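You operate a simulated robot arm through the tools that you are given. There is no shell and no other tool. Be economical: measure what you need, move in short steps, check, and stop when the job is done.

Carry out the task below with a simulated robot arm. There is one attempt and no reset: what you move stays moved.

TASK
Put the rubbing pad from the top of the prep bench and the steel cup in the bowl.
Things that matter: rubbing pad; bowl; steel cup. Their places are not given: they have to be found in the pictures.

It is judged by the outcome, as a careful person would: the job done as asked, and still so three seconds after it is handed in. It fails if anything else is knocked over, pushed out of place, dropped, spilled or broken.

THE ROBOT
A 7-joint arm with a two-finger parallel gripper, fixed in place. Base frame: the origin is at the foot of the arm, x ahead of it, y to its left, z up; the work surface is at about z = 4. Lengths are in mm, angles in degrees, forces in N, time in s.
With the tool pointing down near the work surface it reaches from about 220 to 580 mm from the base axis. Its first joint turns from -66.0 to 66.0 degrees. Payload 2.5 kg.
Tool frame: the origin (TCP) lies between the finger pads and is the grasp point; the fingertips stand 23 mm ahead of it; z points along the fingers, y is the line along which they close. The gripper opens to 94 mm. The fingers are 38 mm wide and 10 mm thick; the gripper's body (54 by 96 mm) begins 39 mm behind the TCP.
Orientation is that of the tool frame in the base frame, as a unit quaternion [x, y, z, w]. With the fingers straight down and closing along the base's y, the tool's x points along the base's -x, its y along +y and its z along -z.

THE INTERFACE
- The arm moves only by the tool jog_arm. Its argument "increments" is a list of rows, each an object (a shift or turn left out is 0, a gripper value left out holds the last) with "xyz": the shift along the base's x, y, z in units of 40 mm (1.0 is 40 mm), a list of three; "rot": the turn, a rotation vector about the base's x, y, z in units of 4 degrees (1.0 is 4 degrees), a list of three. In form: [{"xyz": [dx, dy, dz], "rot": [ax, ay, az]}, ...]. A call has 1 to 12 rows; each row shifts and turns the commanded pose from where the row before left it. "grip" is the closure, from 0 (fully open) to 1 (shut), set as the call begins (left out, the last holds). A call with a number of a shift or a turn outside -1 to 1 is refused whole. A row lasts 0.2 s, in which the tool goes at most 50 mm and 8.6 degrees; a call with a longer step from one row to the next is refused whole, and so is a gripper value outside its range. A pose out of reach is approached as far as the arm can. The call stops where the force on the tool passes 40 N (or 10 N more than at its start, if that is more) or the arm is blocked; 0.2 s more then pass. The fingers move at their own pace (about 108 mm/s each) and stop on an object; they squeeze with about 43 N. The grip force told is the motor's: it shows also when the fingers shut on nothing. Time passes only in rows, and 0.2 s behind the last, so rows that do not move let the fingers close. It gives the time, the measured TCP pose, the force on the tool (base axes), the opening and the grip force at its end, in the units of the frame above (readings bear some noise), and new pictures: "views" is both (left out), scene, wrist or none.
- Cameras (640 x 400 px; columns grow to the right, rows downward): "scene" is fixed at [132.7, -417.5, 546.4]; the picture's right is [0.70, -0.71, 0.00], its down [-0.39, -0.39, -0.83] and it looks along [0.60, 0.58, -0.55] (base axes); focal length 333 px, centre (320, 200). "wrist" rides on the gripper at [-39, 0, -44] in the tool frame; the picture's right is [0.00, -1.00, 0.00], its down [0.97, 0.00, -0.24] and it looks along [0.24, 0.00, 0.97] (tool axes); focal length 218 px, centre (320, 200).
- probe_pixels(camera, pixels): for up to 12 pixels [column, row] of the newest picture of that camera ("zoom" is the newest enlarged one), the place [x, y, z] in the base frame of the surface seen there, good to about 3 mm. No time passes.
- enlarge(camera, box): a new picture of the part [left, top, right, bottom] of that camera's present view, enlarged. No time passes.
- finish_job(): hands the job in; it is judged then, once.

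Work in short steps. Measure before you move; look again where a grasp or a placing could have gone wrong, and mend it. You have 60 turns and 120 pictures in all, the two below and enlarged ones among them. Open the gripper and draw the arm clear of the work before you hand the job in, unless the task says otherwise; then end with one line.

The tools are called as a command line: name --argument value ..., lists and objects as JSON in quotes. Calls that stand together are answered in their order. jog_arm: Moves the arm, as the interface text tells. Its arguments: {"type":"object","properties":{"increments":{"type":"array"},"grip":{"type":"number"},"views":{"type":"string","enum":["both","scene","wrist","none"]}},"required":["increments"]} The other tools are called the same way: probe_pixels (camera, pixels) gives the place of the surface under pixels of a picture; enlarge (camera, box) takes an enlarged picture of a part of a camera's view; finish_job () hands the job in.

At the start:

```text
t: 0.0
tool_pos: [306.7, -81.3, 317.2]
ee_rot: [0.0, 1.0, 0.001, 0.0]
wrist_force: [0.5, 0.2, 0.6]
finger_gap: 94.0
finger_force: 0.0
```

scene: 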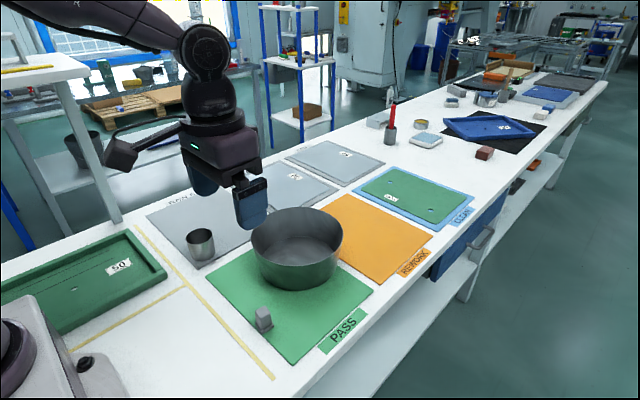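
wrist: 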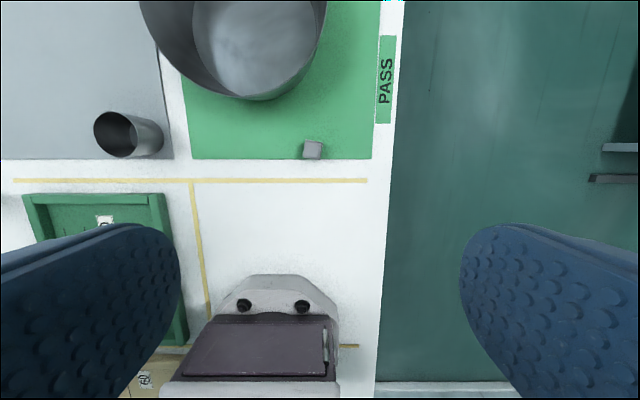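

The scene shows a bowl at (297,247), a steel cup at (200,243) and a small grey block at (263,318). I'll enlarge to identify the pad, and probe these places.

enlarge --camera "scene" --box '[170, 190, 370, 350]'

enlarge --camera "scene" --box '[350, 50, 600, 206]'

probe_pixels --camera "scene" --pixels '[[263, 312], [263, 325], [257, 330], [272, 327], [200, 232], [190, 236], [214, 236], [200, 262], [252, 240], [342, 240], [297, 208], [297, 265]]'

probe_pixels --camera "wrist" --pixels '[[312, 150], [304, 141], [321, 141], [303, 158], [320, 158], [96, 135], [130, 115], [162, 130], [145, 155], [115, 135], [260, 40], [270, 99]]'

```text
2.50 times, centred on (270, 270) of scene
```

zoom: 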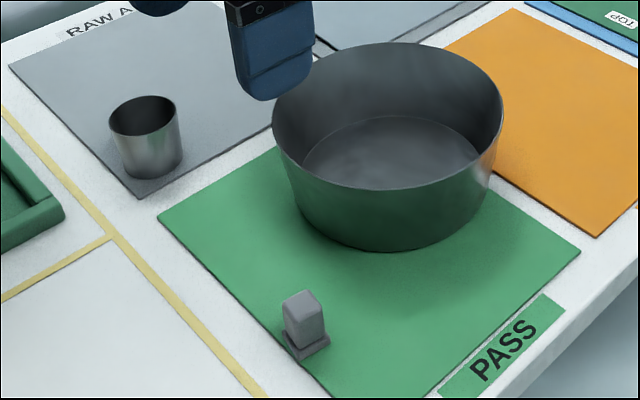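

```text
2.56 times, centred on (475, 128) of scene
```

zoom: 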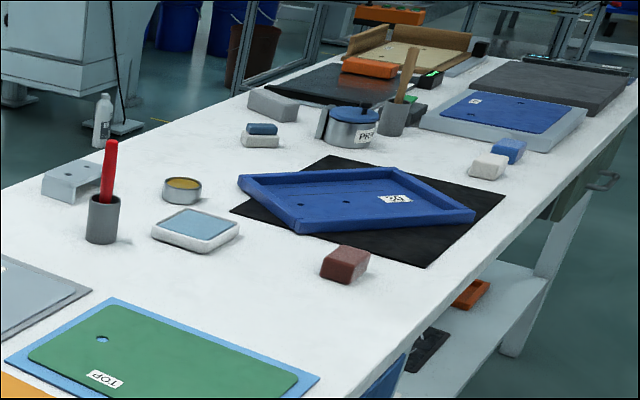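

```text
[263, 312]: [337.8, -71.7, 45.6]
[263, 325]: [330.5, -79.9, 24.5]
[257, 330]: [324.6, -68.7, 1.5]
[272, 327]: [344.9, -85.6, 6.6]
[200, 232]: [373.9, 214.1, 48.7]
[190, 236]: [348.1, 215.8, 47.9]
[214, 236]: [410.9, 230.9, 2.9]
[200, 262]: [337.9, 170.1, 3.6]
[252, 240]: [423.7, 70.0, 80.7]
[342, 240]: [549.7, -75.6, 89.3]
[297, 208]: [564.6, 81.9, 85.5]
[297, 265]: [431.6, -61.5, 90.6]
```

```text
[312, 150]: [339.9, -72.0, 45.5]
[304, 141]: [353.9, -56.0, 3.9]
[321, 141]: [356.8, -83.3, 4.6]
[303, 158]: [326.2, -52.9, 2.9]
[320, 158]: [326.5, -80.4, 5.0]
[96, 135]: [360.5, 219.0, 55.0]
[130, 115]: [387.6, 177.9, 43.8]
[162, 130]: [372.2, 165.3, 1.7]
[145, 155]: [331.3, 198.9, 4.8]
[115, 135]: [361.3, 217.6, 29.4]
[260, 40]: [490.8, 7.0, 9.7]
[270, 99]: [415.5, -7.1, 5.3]
```

The grey piece at (263,318) is a block with a flange at its foot. I'll check where the other pad-like objects are and look closer at it.

probe_pixels --camera "scene" --pixels '[[484, 153], [426, 139], [451, 103], [377, 120], [30, 60], [90, 362]]'

enlarge --camera "scene" --box '[238, 295, 288, 341]'

enlarge --camera "wrist" --box '[80, 90, 340, 190]'

enlarge --camera "scene" --box '[0, 0, 200, 125]'

```text
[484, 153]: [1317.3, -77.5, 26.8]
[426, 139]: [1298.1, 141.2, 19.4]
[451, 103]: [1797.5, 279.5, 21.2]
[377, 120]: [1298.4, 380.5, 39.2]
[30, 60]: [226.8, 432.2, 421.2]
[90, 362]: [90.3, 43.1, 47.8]
```

```text
8.70 times, centred on (263, 318) of scene
```

zoom: 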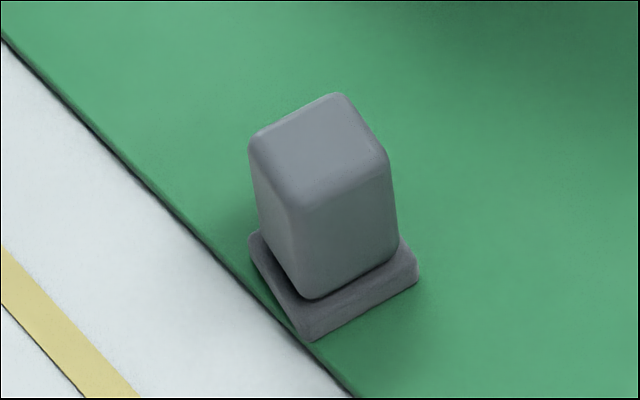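

```text
2.46 times, centred on (210, 140) of wrist
```

zoom: 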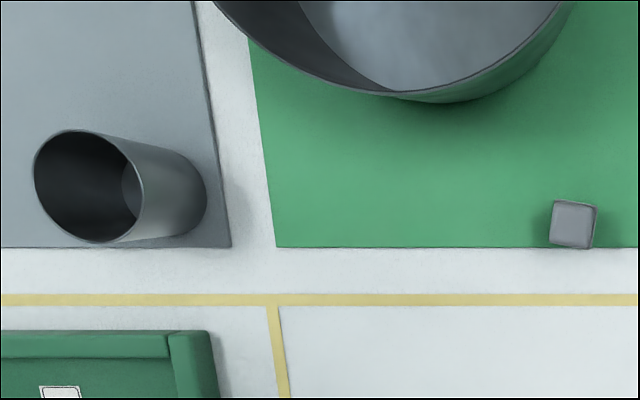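

```text
3.20 times, centred on (100, 62) of scene
```

zoom: 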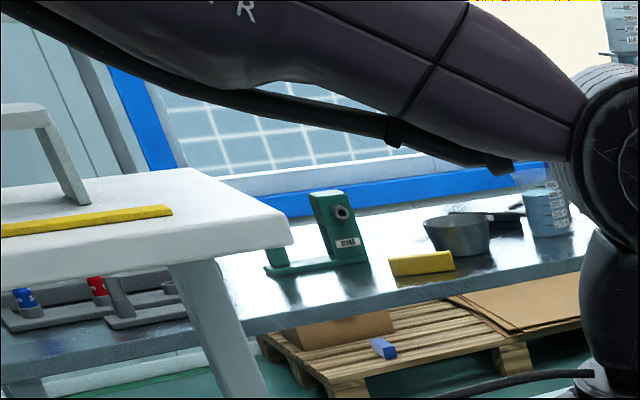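

At the left there is a raised white table (z≈421) within reach, so it may be the "prep bench". I'll look at it more closely.

enlarge --camera "scene" --box '[0, 20, 128, 100]'

probe_pixels --camera "scene" --pixels '[[10, 45], [20, 50], [5, 70], [40, 68], [60, 58], [85, 72], [40, 85], [15, 38], [25, 60], [110, 200], [110, 150], [5, 80]]'

```text
5.00 times, centred on (64, 60) of scene
```

zoom: 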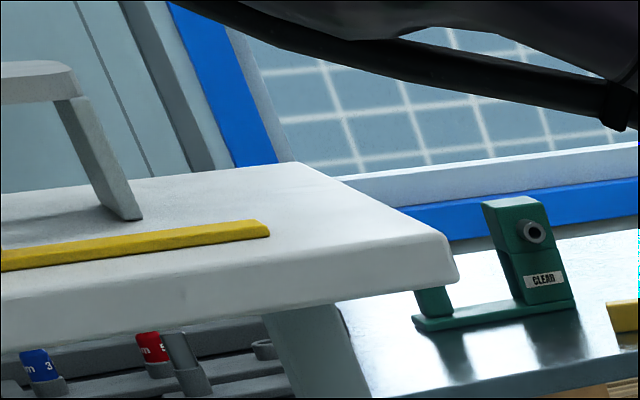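

```text
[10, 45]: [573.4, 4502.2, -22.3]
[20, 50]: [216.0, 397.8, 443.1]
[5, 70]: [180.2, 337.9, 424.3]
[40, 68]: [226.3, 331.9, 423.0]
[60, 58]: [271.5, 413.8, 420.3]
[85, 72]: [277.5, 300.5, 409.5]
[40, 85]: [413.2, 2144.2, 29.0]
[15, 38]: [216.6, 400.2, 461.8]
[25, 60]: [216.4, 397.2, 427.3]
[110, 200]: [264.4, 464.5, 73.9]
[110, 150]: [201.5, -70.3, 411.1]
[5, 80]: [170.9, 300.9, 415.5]
```

I'll raise the arm and tilt the wrist camera towards +y to see the top of this raised bench.

jog_arm --increments '[{"xyz": [-0.1, 0, 0.6], "rot": [1, 0, 0]}, {"xyz": [-0.1, 0, 0.6], "rot": [1, 0, 0]}, {"xyz": [-0.1, 0, 0.6], "rot": [1, 0, 0]}, {"xyz": [-0.1, 0, 0.6], "rot": [1, 0, 0]}, {"xyz": [-0.1, 0, 0.6], "rot": [1, 0, 0]}, {"xyz": [-0.1, 0, 0.6], "rot": [1, 0, 0]}, {"xyz": [-0.1, 0, 0.6], "rot": [1, 0, 0]}, {"xyz": [-0.1, 0, 0.6], "rot": [1, 0, 0]}, {"xyz": [-0.1, 0, 0.6], "rot": [1, 0, 0]}, {"xyz": [-0.1, 0, 0.6], "rot": [1, 0, 0]}]'

```text
t: 2.2
tool_pos: [264.4, -72.4, 547.1]
ee_rot: [-0.002, 0.952, 0.306, 0.007]
wrist_force: [0.0, -1.3, -0.6]
finger_gap: 94.0
finger_force: 0.0
out of reach, approached as far as the arm can: row 10
```

scene: 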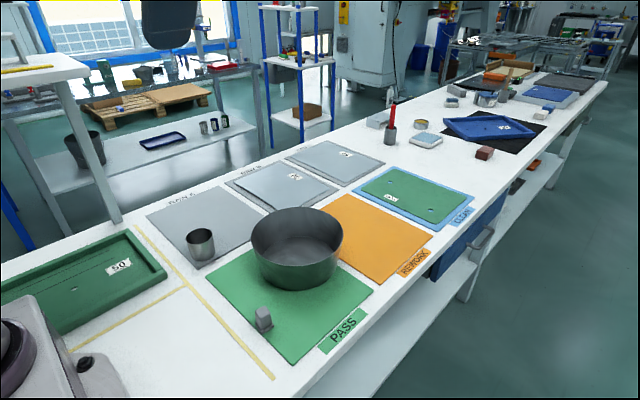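
wrist: 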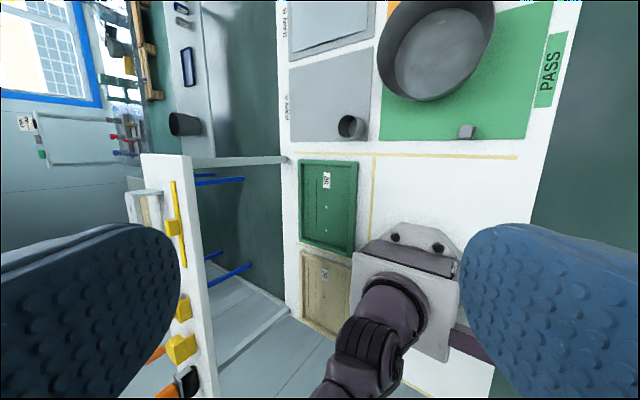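

The raised shelf at (170,270) carries several yellow items, so I'll enlarge and probe it.

enlarge --camera "wrist" --box '[100, 140, 300, 265]'

enlarge --camera "wrist" --box '[130, 270, 290, 400]'

probe_pixels --camera "wrist" --pixels '[[145, 160], [185, 160], [173, 225], [183, 305], [180, 348], [188, 380], [145, 195], [205, 380], [155, 380], [150, 220], [320, 290]]'

```text
3.20 times, centred on (200, 202) of wrist
```

zoom: 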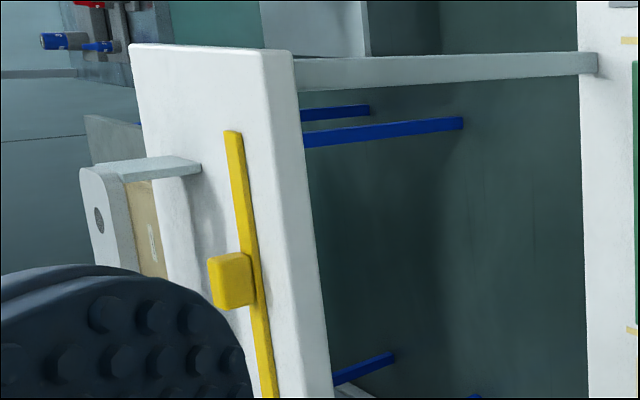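

```text
3.08 times, centred on (210, 335) of wrist
```

zoom: 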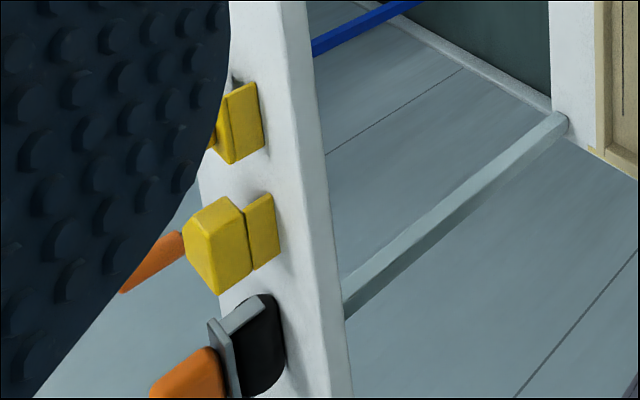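

```text
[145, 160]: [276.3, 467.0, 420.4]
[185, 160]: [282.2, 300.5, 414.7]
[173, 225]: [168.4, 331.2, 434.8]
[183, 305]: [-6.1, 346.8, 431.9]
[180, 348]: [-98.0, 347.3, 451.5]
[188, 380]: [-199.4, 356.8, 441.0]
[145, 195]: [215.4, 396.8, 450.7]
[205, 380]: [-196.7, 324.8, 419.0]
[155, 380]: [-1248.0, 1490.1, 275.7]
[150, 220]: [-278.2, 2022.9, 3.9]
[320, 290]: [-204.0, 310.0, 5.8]
```

Those are fixtures (a slider on a scale and clamps), and the one loose pad on the bench top within reach is the grey block on the PASS mat. I return the tool to vertical above it, lower down, for measurement.

jog_arm --increments '[{"xyz": [0.1, 0, -0.8], "rot": [-1, 0, 0]}, {"xyz": [0.1, 0, -0.8], "rot": [-1, 0, 0]}, {"xyz": [0.1, 0, -0.8], "rot": [-1, 0, 0]}, {"xyz": [0.1, 0, -0.8], "rot": [-1, 0, 0]}, {"xyz": [0.1, 0, -0.8], "rot": [-1, 0, 0]}, {"xyz": [0.1, 0, -0.8], "rot": [-1, 0, 0]}, {"xyz": [0.1, 0, -0.8], "rot": [-1, 0, 0]}, {"xyz": [0.1, 0, -0.8], "rot": [-1, 0, 0]}, {"xyz": [0.1, 0, -0.8], "rot": [-1, 0, 0]}, {"xyz": [0.1, 0, -0.8], "rot": [0, 0, 0]}]' --views "wrist"

```text
t: 4.4
tool_pos: [303.6, -73.2, 225.9]
ee_rot: [-0.004, 1.0, -0.004, 0.007]
wrist_force: [0.5, 0.4, -0.3]
finger_gap: 94.1
finger_force: 0.1
```

wrist: 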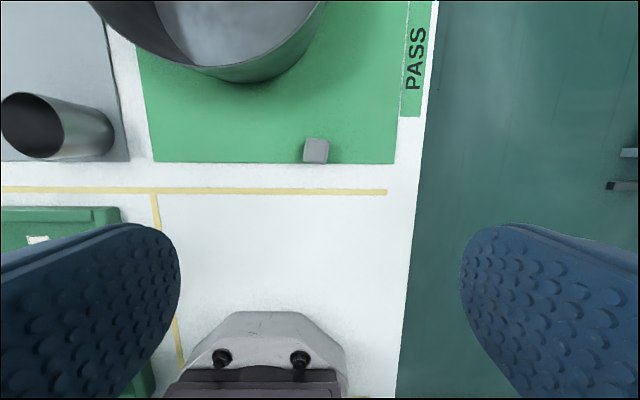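

enlarge --camera "wrist" --box '[288, 125, 344, 175]'

probe_pixels --camera "wrist" --pixels '[[306, 141], [326, 142], [305, 159], [325, 161], [316, 150]]'

```text
8.00 times, centred on (316, 150) of wrist
```

zoom: 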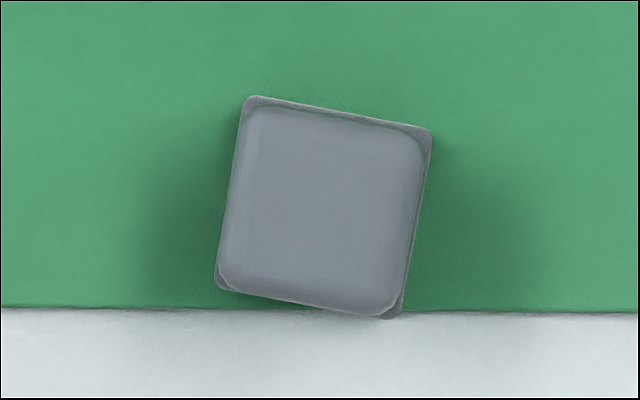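

```text
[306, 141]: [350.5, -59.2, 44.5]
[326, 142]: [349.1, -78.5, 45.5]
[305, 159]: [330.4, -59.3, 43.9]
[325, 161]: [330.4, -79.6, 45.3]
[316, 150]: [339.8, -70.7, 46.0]
```

The pad is centred at (340,-70.5), its top is at z≈45, it is about 22 mm square and is yawed about -9.5°. I align above it and descend.

jog_arm --increments '[{"xyz": [0.3, 0.02, -0.8], "rot": [0, 0, -0.8]}, {"xyz": [0.3, 0.02, -0.8], "rot": [0, 0, -0.8]}, {"xyz": [0.3, 0.02, -0.8], "rot": [0, 0, -0.8]}, {"xyz": [0.01, 0, -0.6]}, {"xyz": [0, 0, 0]}]' --grip 0.4

```text
t: 5.6
tool_pos: [342.5, -68.7, 106.7]
ee_rot: [0.079, 0.997, -0.004, 0.007]
wrist_force: [-0.7, 0.3, 0.7]
finger_gap: 56.4
finger_force: 0.0
```

scene: 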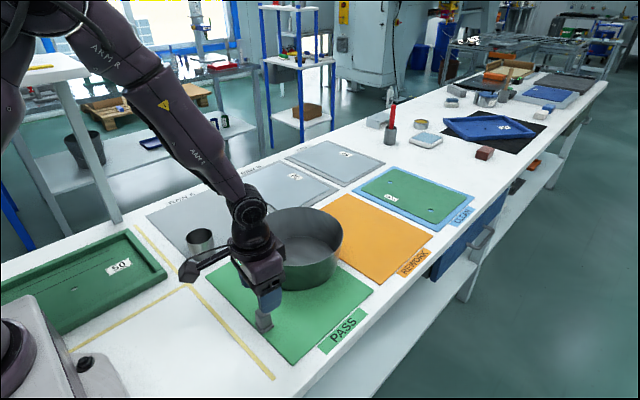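
wrist: 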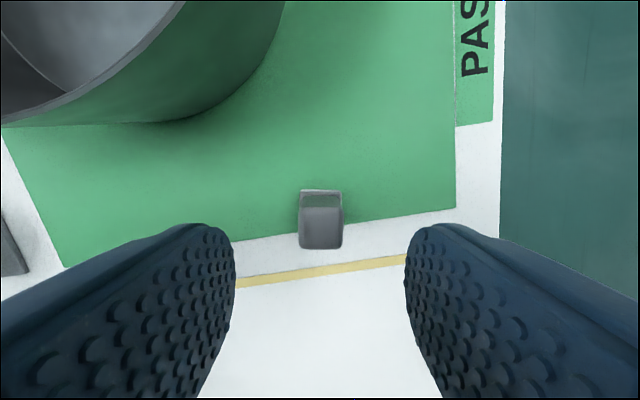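

The pad is centred between the fingers (column 321) and square to them. I descend and close.

jog_arm --increments '[{"xyz": [-0.03, -0.02, -0.6]}, {"xyz": [-0.03, -0.02, -0.6]}, {"xyz": [0, 0, -0.6]}, {"xyz": [0, 0, 0]}]' --views "wrist"

jog_arm --increments '[{"xyz": [0, 0, 0]}, {"xyz": [0, 0, 0]}]' --grip 1 --views "both"

```text
t: 6.6
tool_pos: [338.9, -71.1, 36.8]
ee_rot: [0.079, 0.997, -0.004, 0.007]
wrist_force: [-0.3, 0.5, 0.2]
finger_gap: 56.3
finger_force: 0.0
```

wrist: 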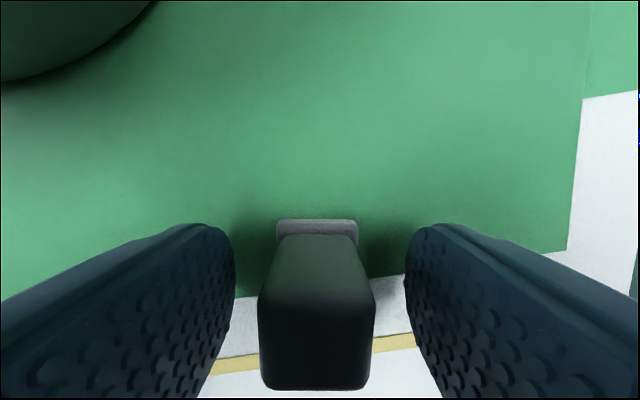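

```text
t: 7.2
tool_pos: [339.3, -70.9, 35.5]
ee_rot: [0.079, 0.997, -0.004, 0.007]
wrist_force: [0.8, 0.8, 0.2]
finger_gap: 23.0
finger_force: 43.0
```

scene: 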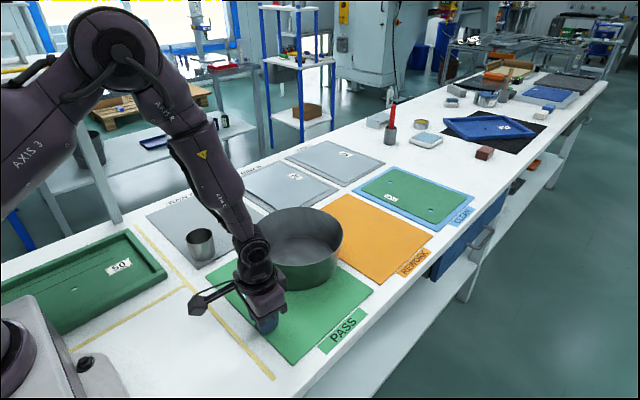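
wrist: 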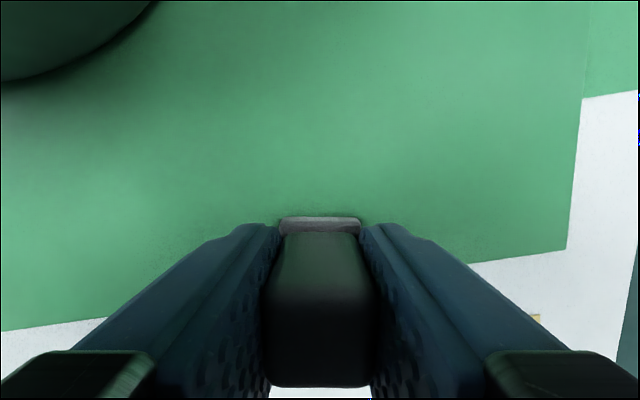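

The pad is held with a 23 mm gap. I lift it to about z=195 and take a picture to measure the bowl.

jog_arm --increments '[{"xyz": [0, 0, 0.4]}, {"xyz": [0, 0, 0.8]}, {"xyz": [0, 0, 0.8]}, {"xyz": [0, 0, 0.8]}, {"xyz": [0, 0, 0.8]}, {"xyz": [0, 0, 0.4]}]'

probe_pixels --camera "scene" --pixels '[[297, 207], [300, 208], [252, 232], [342, 232], [275, 252], [320, 252], [300, 245], [275, 245], [325, 240], [300, 235], [300, 220], [297, 257]]'

```text
t: 8.6
tool_pos: [337.7, -72.1, 195.1]
ee_rot: [0.079, 0.997, -0.004, 0.005]
wrist_force: [-0.1, -0.4, -0.7]
finger_gap: 23.1
finger_force: 43.1
```

scene: 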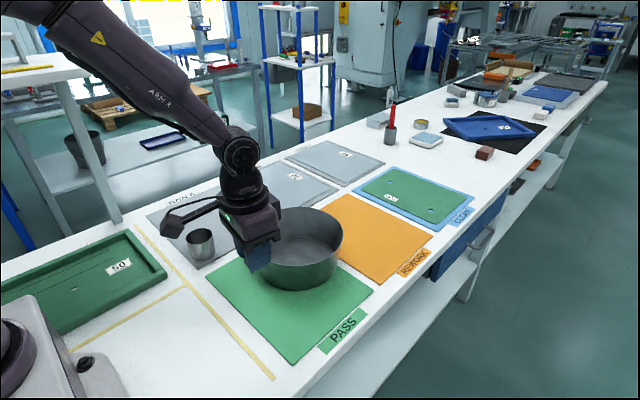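
wrist: 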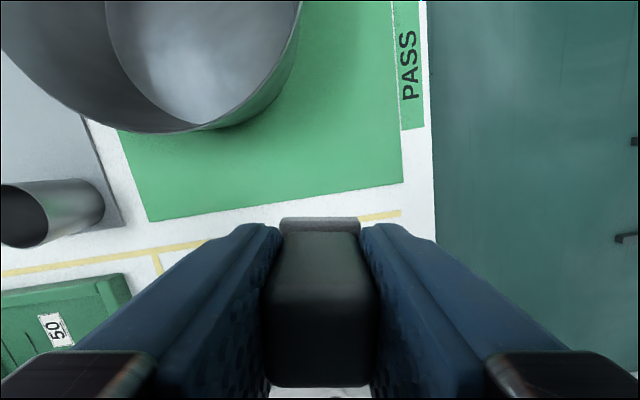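

```text
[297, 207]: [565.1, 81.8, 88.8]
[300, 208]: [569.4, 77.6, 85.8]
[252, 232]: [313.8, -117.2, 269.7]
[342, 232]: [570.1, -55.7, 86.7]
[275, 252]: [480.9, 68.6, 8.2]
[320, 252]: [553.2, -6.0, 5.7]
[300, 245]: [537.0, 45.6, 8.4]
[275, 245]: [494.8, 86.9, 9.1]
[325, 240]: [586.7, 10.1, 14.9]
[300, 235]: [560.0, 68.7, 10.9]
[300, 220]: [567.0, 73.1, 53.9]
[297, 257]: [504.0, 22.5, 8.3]
```

The bowl rim is centred near (500,8) with radius ~98 and height ~88, and its floor is at z≈8. I carry the pad over the near part of the bowl at (455,8), leaving room for the cup beyond it.

jog_arm --increments '[{"xyz": [0.73, 0.5, 0]}, {"xyz": [0.73, 0.5, 0]}, {"xyz": [0.73, 0.5, 0]}, {"xyz": [0.74, 0.5, 0]}, {"xyz": [0, 0, -0.6]}, {"xyz": [0, 0, -0.6]}]'

```text
t: 10.0
tool_pos: [455.6, 8.1, 147.7]
ee_rot: [0.079, 0.997, -0.004, 0.006]
wrist_force: [-0.4, 0.4, -0.6]
finger_gap: 23.0
finger_force: 43.0
```

scene: 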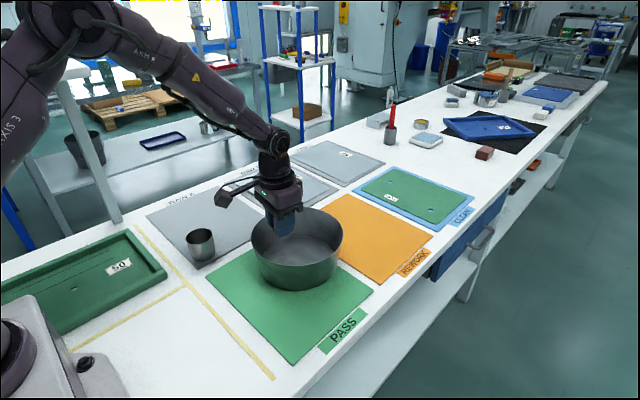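
wrist: 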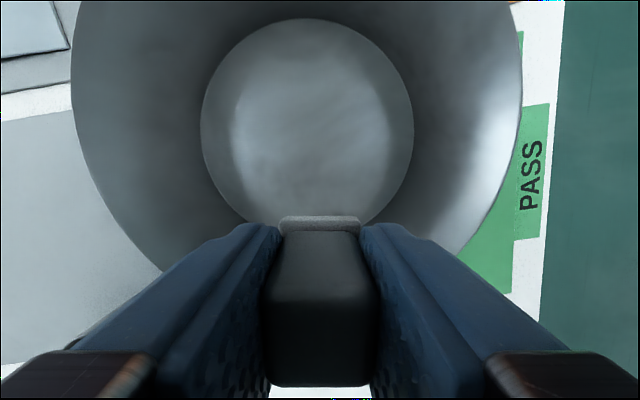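

probe_pixels --camera "wrist" --pixels '[[205, 130], [410, 130], [305, 21], [252, 222], [372, 215], [300, 120], [519, 100], [73, 100], [240, 205], [130, 232]]'

```text
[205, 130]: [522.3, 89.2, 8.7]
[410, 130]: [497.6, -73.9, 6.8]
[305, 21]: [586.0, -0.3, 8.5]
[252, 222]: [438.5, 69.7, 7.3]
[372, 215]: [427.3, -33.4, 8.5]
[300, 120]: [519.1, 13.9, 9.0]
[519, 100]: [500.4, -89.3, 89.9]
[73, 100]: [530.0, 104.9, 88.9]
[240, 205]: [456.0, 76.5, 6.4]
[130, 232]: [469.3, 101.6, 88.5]
```

The pad will land on the floor at (455,8), which is inside the floor disc (centre ≈(503,8), r≈82). I lower to z≈42 and release.

jog_arm --increments '[{"xyz": [0, 0, -0.7]}, {"xyz": [0, 0, -0.7]}, {"xyz": [0, 0, -0.7]}, {"xyz": [0, 0, -0.5]}, {"xyz": [0, 0, 0]}]'

```text
t: 11.2
tool_pos: [454.3, 7.7, 44.7]
ee_rot: [0.079, 0.997, -0.004, 0.006]
wrist_force: [0.4, 0.1, -1.2]
finger_gap: 22.8
finger_force: 43.5
```

scene: 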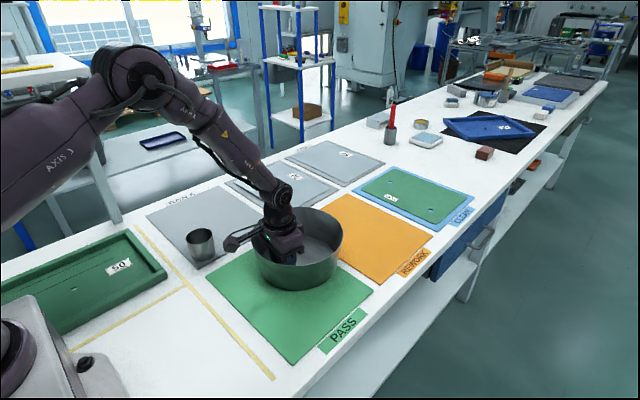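
wrist: 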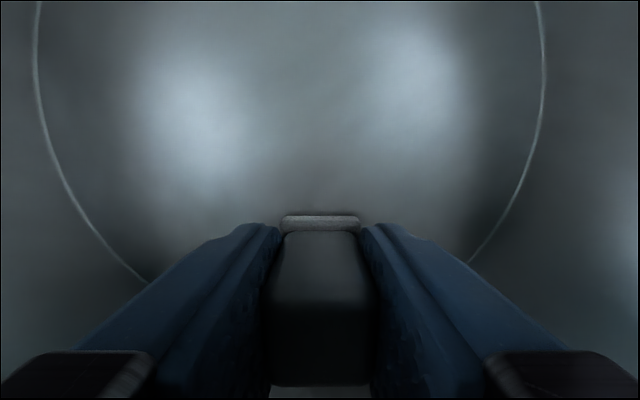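

jog_arm --increments '[{"xyz": [0, 0, -0.06]}, {"xyz": [0, 0, -0.05]}, {"xyz": [0, 0, 0]}]' --views "none"

jog_arm --increments '[{"xyz": [0, 0, 0]}, {"xyz": [0, 0, 0]}]' --grip 0.45 --views "wrist"

```text
t: 12.0
tool_pos: [455.2, 8.7, 39.9]
ee_rot: [0.078, 0.997, -0.004, 0.007]
wrist_force: [-1.1, 1.1, 2.1]
finger_gap: 22.9
finger_force: 42.6
```

```text
t: 12.6
tool_pos: [454.5, 8.9, 38.8]
ee_rot: [0.079, 0.997, -0.004, 0.006]
wrist_force: [0.1, -0.2, 1.2]
finger_gap: 51.5
finger_force: 0.1
```

wrist: 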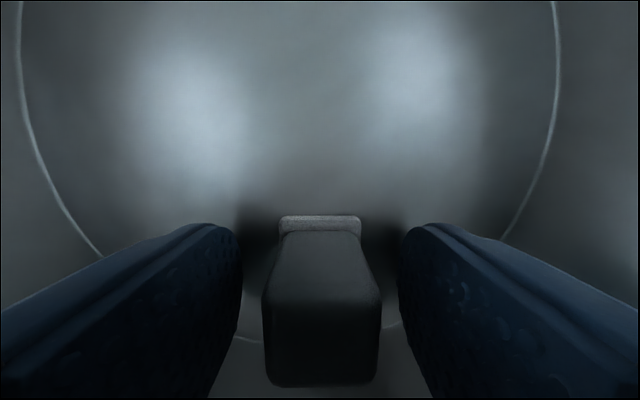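

The pad stands in the bowl and is released. I rise straight up and then move toward the cup, unyawing the tool.

jog_arm --increments '[{"xyz": [0, 0, 0.5]}, {"xyz": [0, 0, 1]}, {"xyz": [0, 0, 1]}, {"xyz": [0, 0, 1]}, {"xyz": [0, 0, 1]}, {"xyz": [-0.6, 0.8, 0], "rot": [0, 0, 0.9]}, {"xyz": [-0.6, 0.8, 0], "rot": [0, 0, 0.9]}, {"xyz": [-0.6, 0.8, 0], "rot": [0, 0, 0.5]}, {"xyz": [-0.6, 0.8, 0]}, {"xyz": [-0.6, 0.8, 0]}, {"xyz": [0, 0.6, 0]}]' --grip 0.45

```text
t: 15.0
tool_pos: [336.2, 192.4, 219.2]
ee_rot: [-0.001, 1.0, -0.004, 0.007]
wrist_force: [0.7, 0.1, 0.4]
finger_gap: 51.9
finger_force: 0.0
```

scene: 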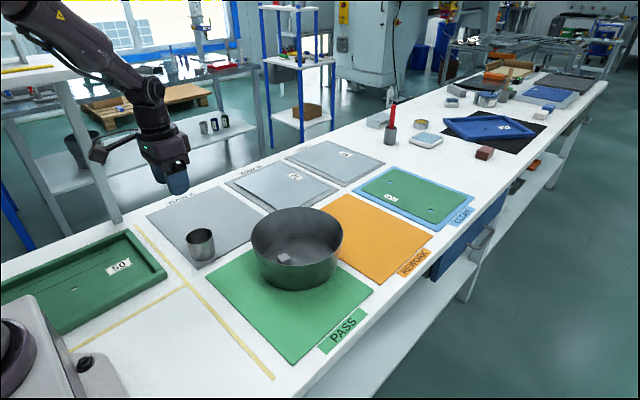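
wrist: 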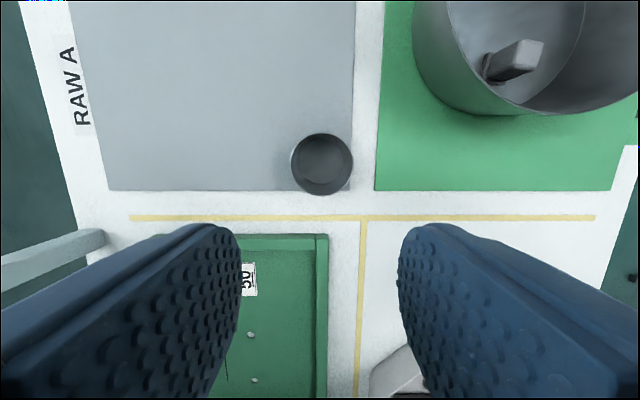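

The pad is standing in the bowl. I probe the cup (rim around (322,163) in the wrist view) for its centre and diameter.

enlarge --camera "wrist" --box '[274, 120, 370, 205]'

probe_pixels --camera "zoom" --pixels '[[320, 94], [525, 205], [120, 190], [330, 350], [330, 348], [320, 200]]'

enlarge --camera "scene" --box '[176, 218, 226, 272]'

```text
4.71 times, centred on (322, 162) of wrist
```

zoom: 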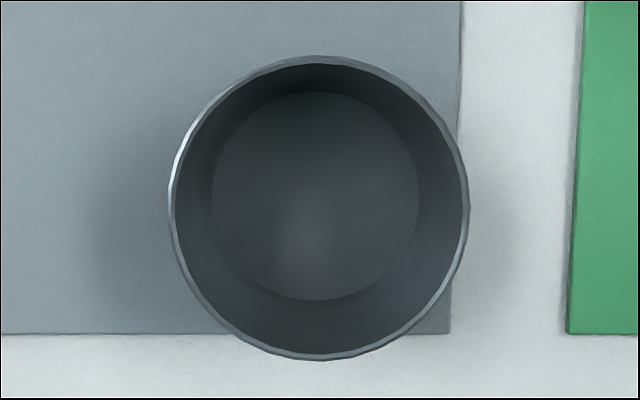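

```text
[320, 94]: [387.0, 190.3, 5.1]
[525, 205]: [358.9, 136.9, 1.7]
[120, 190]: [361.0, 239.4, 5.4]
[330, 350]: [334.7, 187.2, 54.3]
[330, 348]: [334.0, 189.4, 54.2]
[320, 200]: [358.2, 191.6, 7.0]
```

```text
7.41 times, centred on (201, 245) of scene
```

zoom: 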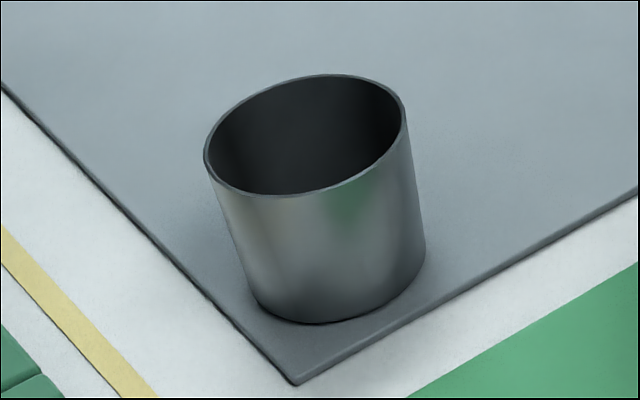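

probe_pixels --camera "wrist" --pixels '[[322, 195], [322, 132], [322, 133], [290, 163], [291, 163], [353, 163], [352, 163], [322, 194]]'

```text
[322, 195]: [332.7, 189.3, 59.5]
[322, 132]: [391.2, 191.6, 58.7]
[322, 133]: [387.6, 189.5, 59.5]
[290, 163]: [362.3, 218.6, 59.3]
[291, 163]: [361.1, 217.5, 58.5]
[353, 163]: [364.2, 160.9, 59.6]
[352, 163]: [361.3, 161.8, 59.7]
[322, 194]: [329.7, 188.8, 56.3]
```

The cup is centred at (361.5,190), its diameter is ~58 mm and its rim is at z≈59. I open fully, align and descend to z≈45.

jog_arm --increments '[{"xyz": [0.32, -0.03, -0.6]}, {"xyz": [0.31, -0.03, -0.6]}, {"xyz": [0, 0, -0.8]}, {"xyz": [0, 0, -0.5]}, {"xyz": [0, 0, 0]}]' --grip 0

```text
t: 16.2
tool_pos: [361.7, 189.5, 117.7]
ee_rot: [-0.002, 1.0, -0.004, 0.008]
wrist_force: [0.5, -0.5, 0.3]
finger_gap: 94.1
finger_force: 0.0
```

scene: 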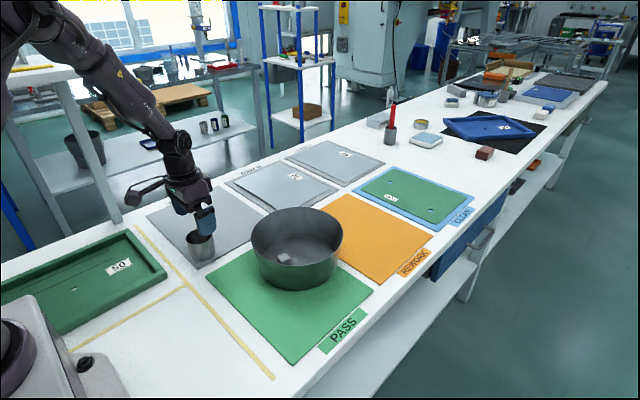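
wrist: 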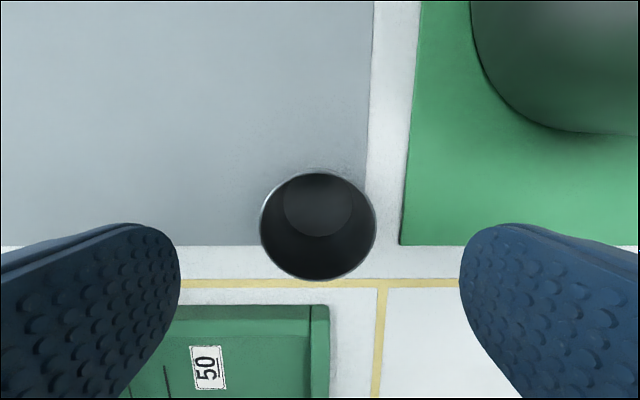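

The cup is centred (column 318). I descend 73 mm and then close.

jog_arm --increments '[{"xyz": [0, 0, -0.7]}, {"xyz": [0, 0, -0.7]}, {"xyz": [0, 0.02, -0.42]}, {"xyz": [0, 0, 0]}]' --views "wrist"

jog_arm --increments '[{"xyz": [0, 0, 0]}, {"xyz": [0, 0, 0]}]' --grip 1 --views "both"

```text
t: 17.2
tool_pos: [361.7, 189.6, 47.0]
ee_rot: [-0.002, 1.0, -0.004, 0.006]
wrist_force: [-0.4, -0.5, -0.2]
finger_gap: 93.9
finger_force: 0.1
```

wrist: 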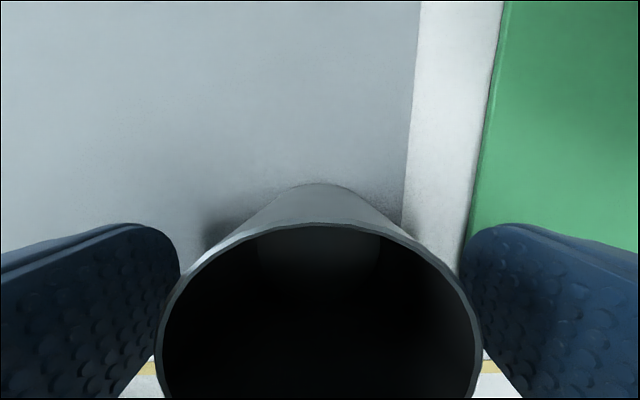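

```text
t: 17.8
tool_pos: [362.2, 189.7, 47.4]
ee_rot: [-0.001, 1.0, -0.004, 0.005]
wrist_force: [-0.7, 0.3, 0.0]
finger_gap: 58.9
finger_force: 43.0
```

scene: 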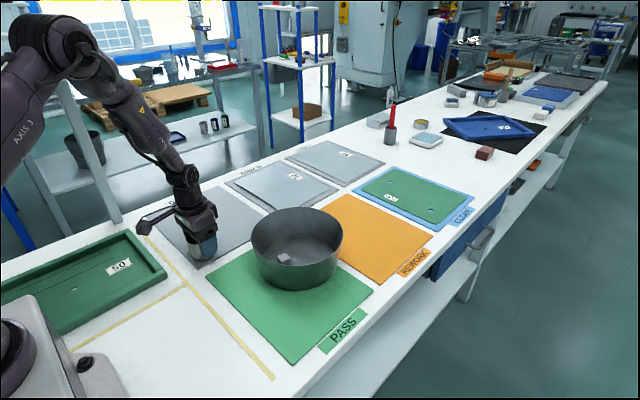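
wrist: 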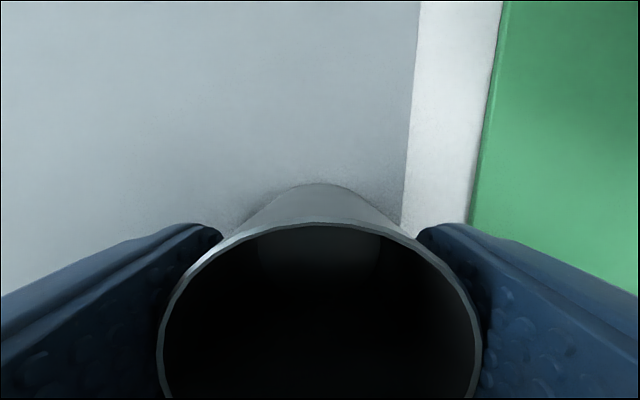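

The cup is held with a 58.9 mm gap. I lift it and carry it to the far part of the bowl, above (524,8).

jog_arm --increments '[{"xyz": [0, 0, 0.4]}, {"xyz": [0, 0, 0.8]}, {"xyz": [0, 0, 0.8]}, {"xyz": [0, 0, 0.8]}, {"xyz": [0, 0, 0.8]}, {"xyz": [0.675, -0.757, 0]}, {"xyz": [0.675, -0.757, 0]}, {"xyz": [0.675, -0.757, 0]}, {"xyz": [0.675, -0.757, 0]}, {"xyz": [0.675, -0.757, 0]}, {"xyz": [0.675, -0.757, 0]}, {"xyz": [0, 0, -0.3]}]'

probe_pixels --camera "scene" --pixels '[[283, 257], [283, 262], [278, 262], [289, 260]]'

```text
t: 20.4
tool_pos: [522.7, 8.1, 178.1]
ee_rot: [-0.002, 1.0, -0.004, 0.006]
wrist_force: [-1.2, 0.6, -0.9]
finger_gap: 58.5
finger_force: 42.9
```

scene: 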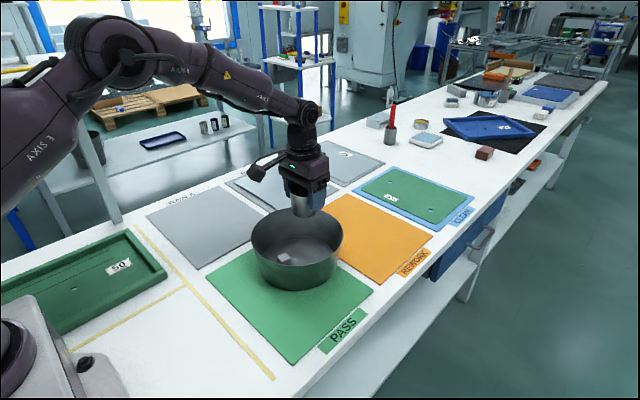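
wrist: 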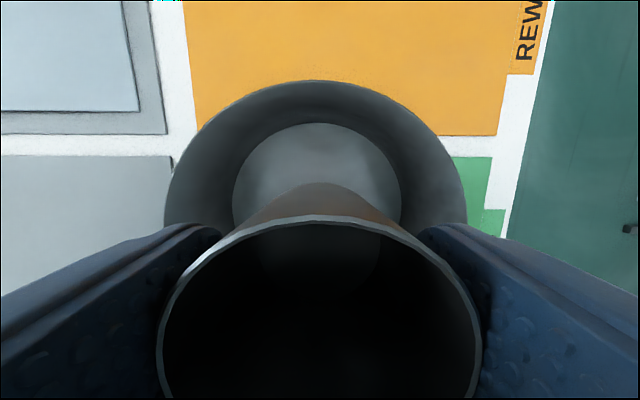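

```text
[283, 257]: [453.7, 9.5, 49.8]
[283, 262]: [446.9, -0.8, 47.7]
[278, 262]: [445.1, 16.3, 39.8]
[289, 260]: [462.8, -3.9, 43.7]
```

The pad is at (453,8) and its far edge is at ~470, so the cup at x 496–555 clears it. I lower to z≈55 first.

jog_arm --increments '[{"xyz": [0.06, 0, -0.7]}, {"xyz": [0, 0, -0.7]}, {"xyz": [0, 0, -0.7]}, {"xyz": [0, 0, -0.7]}, {"xyz": [0, 0, -0.27]}, {"xyz": [0, 0, 0]}]'

```text
t: 21.8
tool_pos: [525.6, 9.7, 55.3]
ee_rot: [-0.002, 1.0, -0.003, 0.007]
wrist_force: [0.3, -0.4, -0.3]
finger_gap: 58.9
finger_force: 42.5
```

scene: 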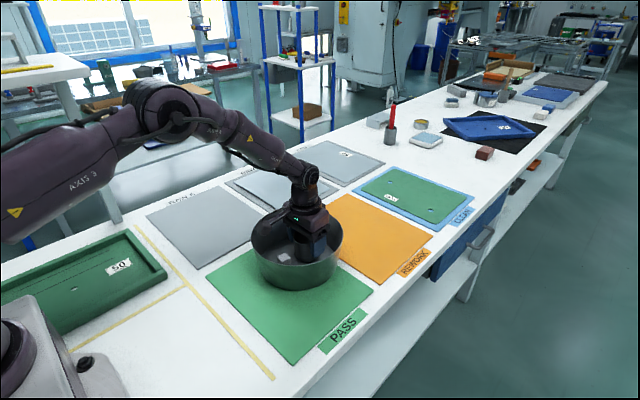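
wrist: 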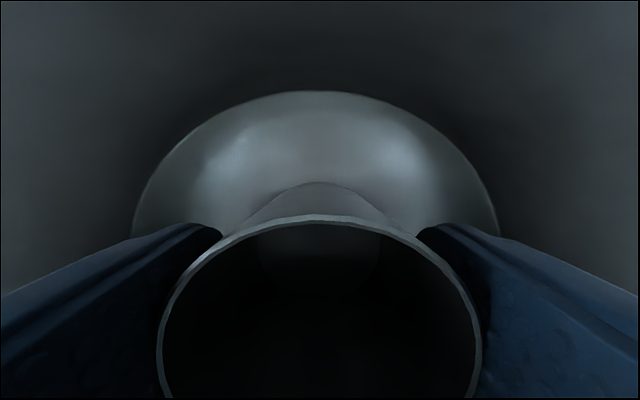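

I set it down the last few mm, then release to a ~72 mm opening.

jog_arm --increments '[{"xyz": [0, 0, -0.05]}, {"xyz": [0, 0, -0.04]}, {"xyz": [0, 0, 0]}]' --views "none"

jog_arm --increments '[{"xyz": [0, 0, 0]}, {"xyz": [0, 0, 0]}]' --grip 0.23 --views "wrist"

```text
t: 22.6
tool_pos: [525.6, 8.6, 51.4]
ee_rot: [-0.001, 1.0, -0.003, 0.006]
wrist_force: [0.5, 0.7, -1.7]
finger_gap: 58.8
finger_force: 42.9
```

```text
t: 23.2
tool_pos: [526.1, 8.8, 52.0]
ee_rot: [-0.002, 1.0, -0.004, 0.007]
wrist_force: [0.6, -0.7, -0.3]
finger_gap: 72.3
finger_force: 0.1
```

wrist: 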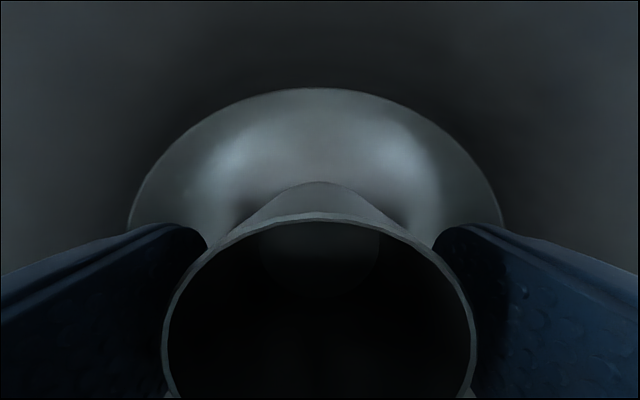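

The cup is released. I rise straight up and draw the arm back.

jog_arm --increments '[{"xyz": [0, 0, 0.4]}, {"xyz": [0, 0, 0.8]}, {"xyz": [0, 0, 1]}, {"xyz": [0, 0, 1]}, {"xyz": [0, 0, 1]}, {"xyz": [-1, 0, 0.3]}, {"xyz": [-1, 0, 0.3]}, {"xyz": [-1, 0, 0.3]}, {"xyz": [-1, 0, 0.3]}, {"xyz": [-1, 0, 0]}, {"xyz": [0, 0, 0]}]'

enlarge --camera "scene" --box '[220, 190, 380, 310]'

```text
t: 25.6
tool_pos: [324.6, 7.7, 266.7]
ee_rot: [-0.001, 1.0, -0.003, 0.008]
wrist_force: [-0.2, -0.1, -0.2]
finger_gap: 72.4
finger_force: 0.0
```

scene: 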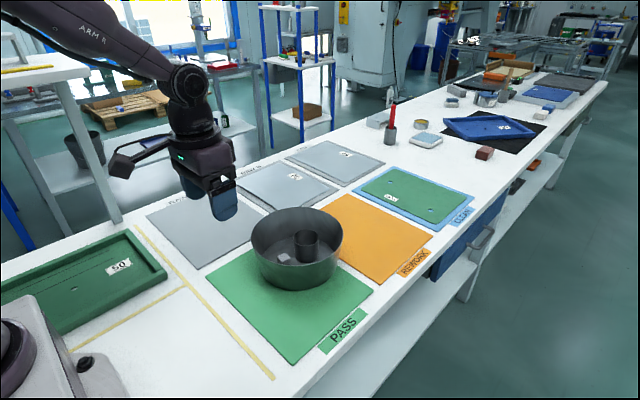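
wrist: 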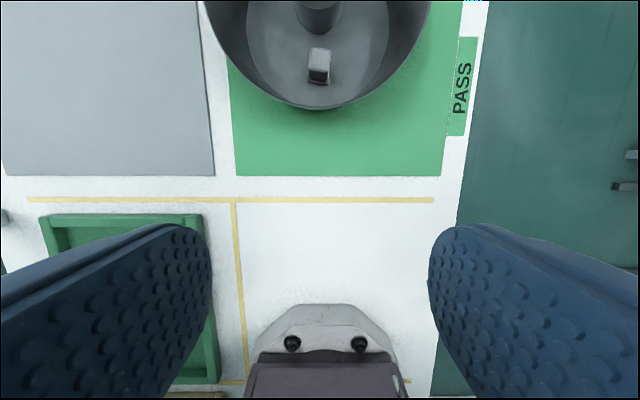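

```text
3.33 times, centred on (300, 250) of scene
```

zoom: 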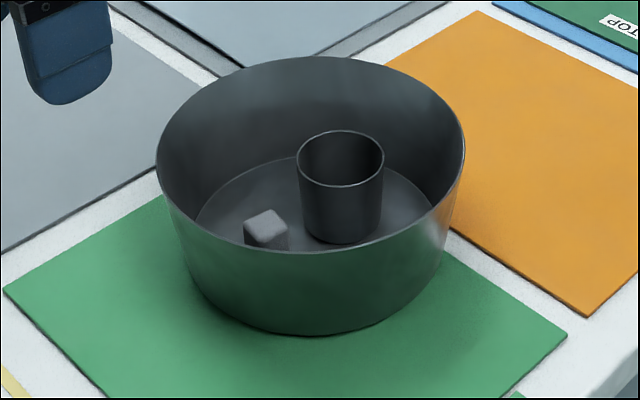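

Both the pad and the cup stand upright in the bowl, the gripper is open and the arm is clear, so I hand in.

finish_job

```text
The job is handed in.
```

The rubbing pad and the steel cup are both standing in the bowl and nothing else was moved; I took the grey block on the PASS mat to be the pad, as it was the only loose pad-like piece within reach.
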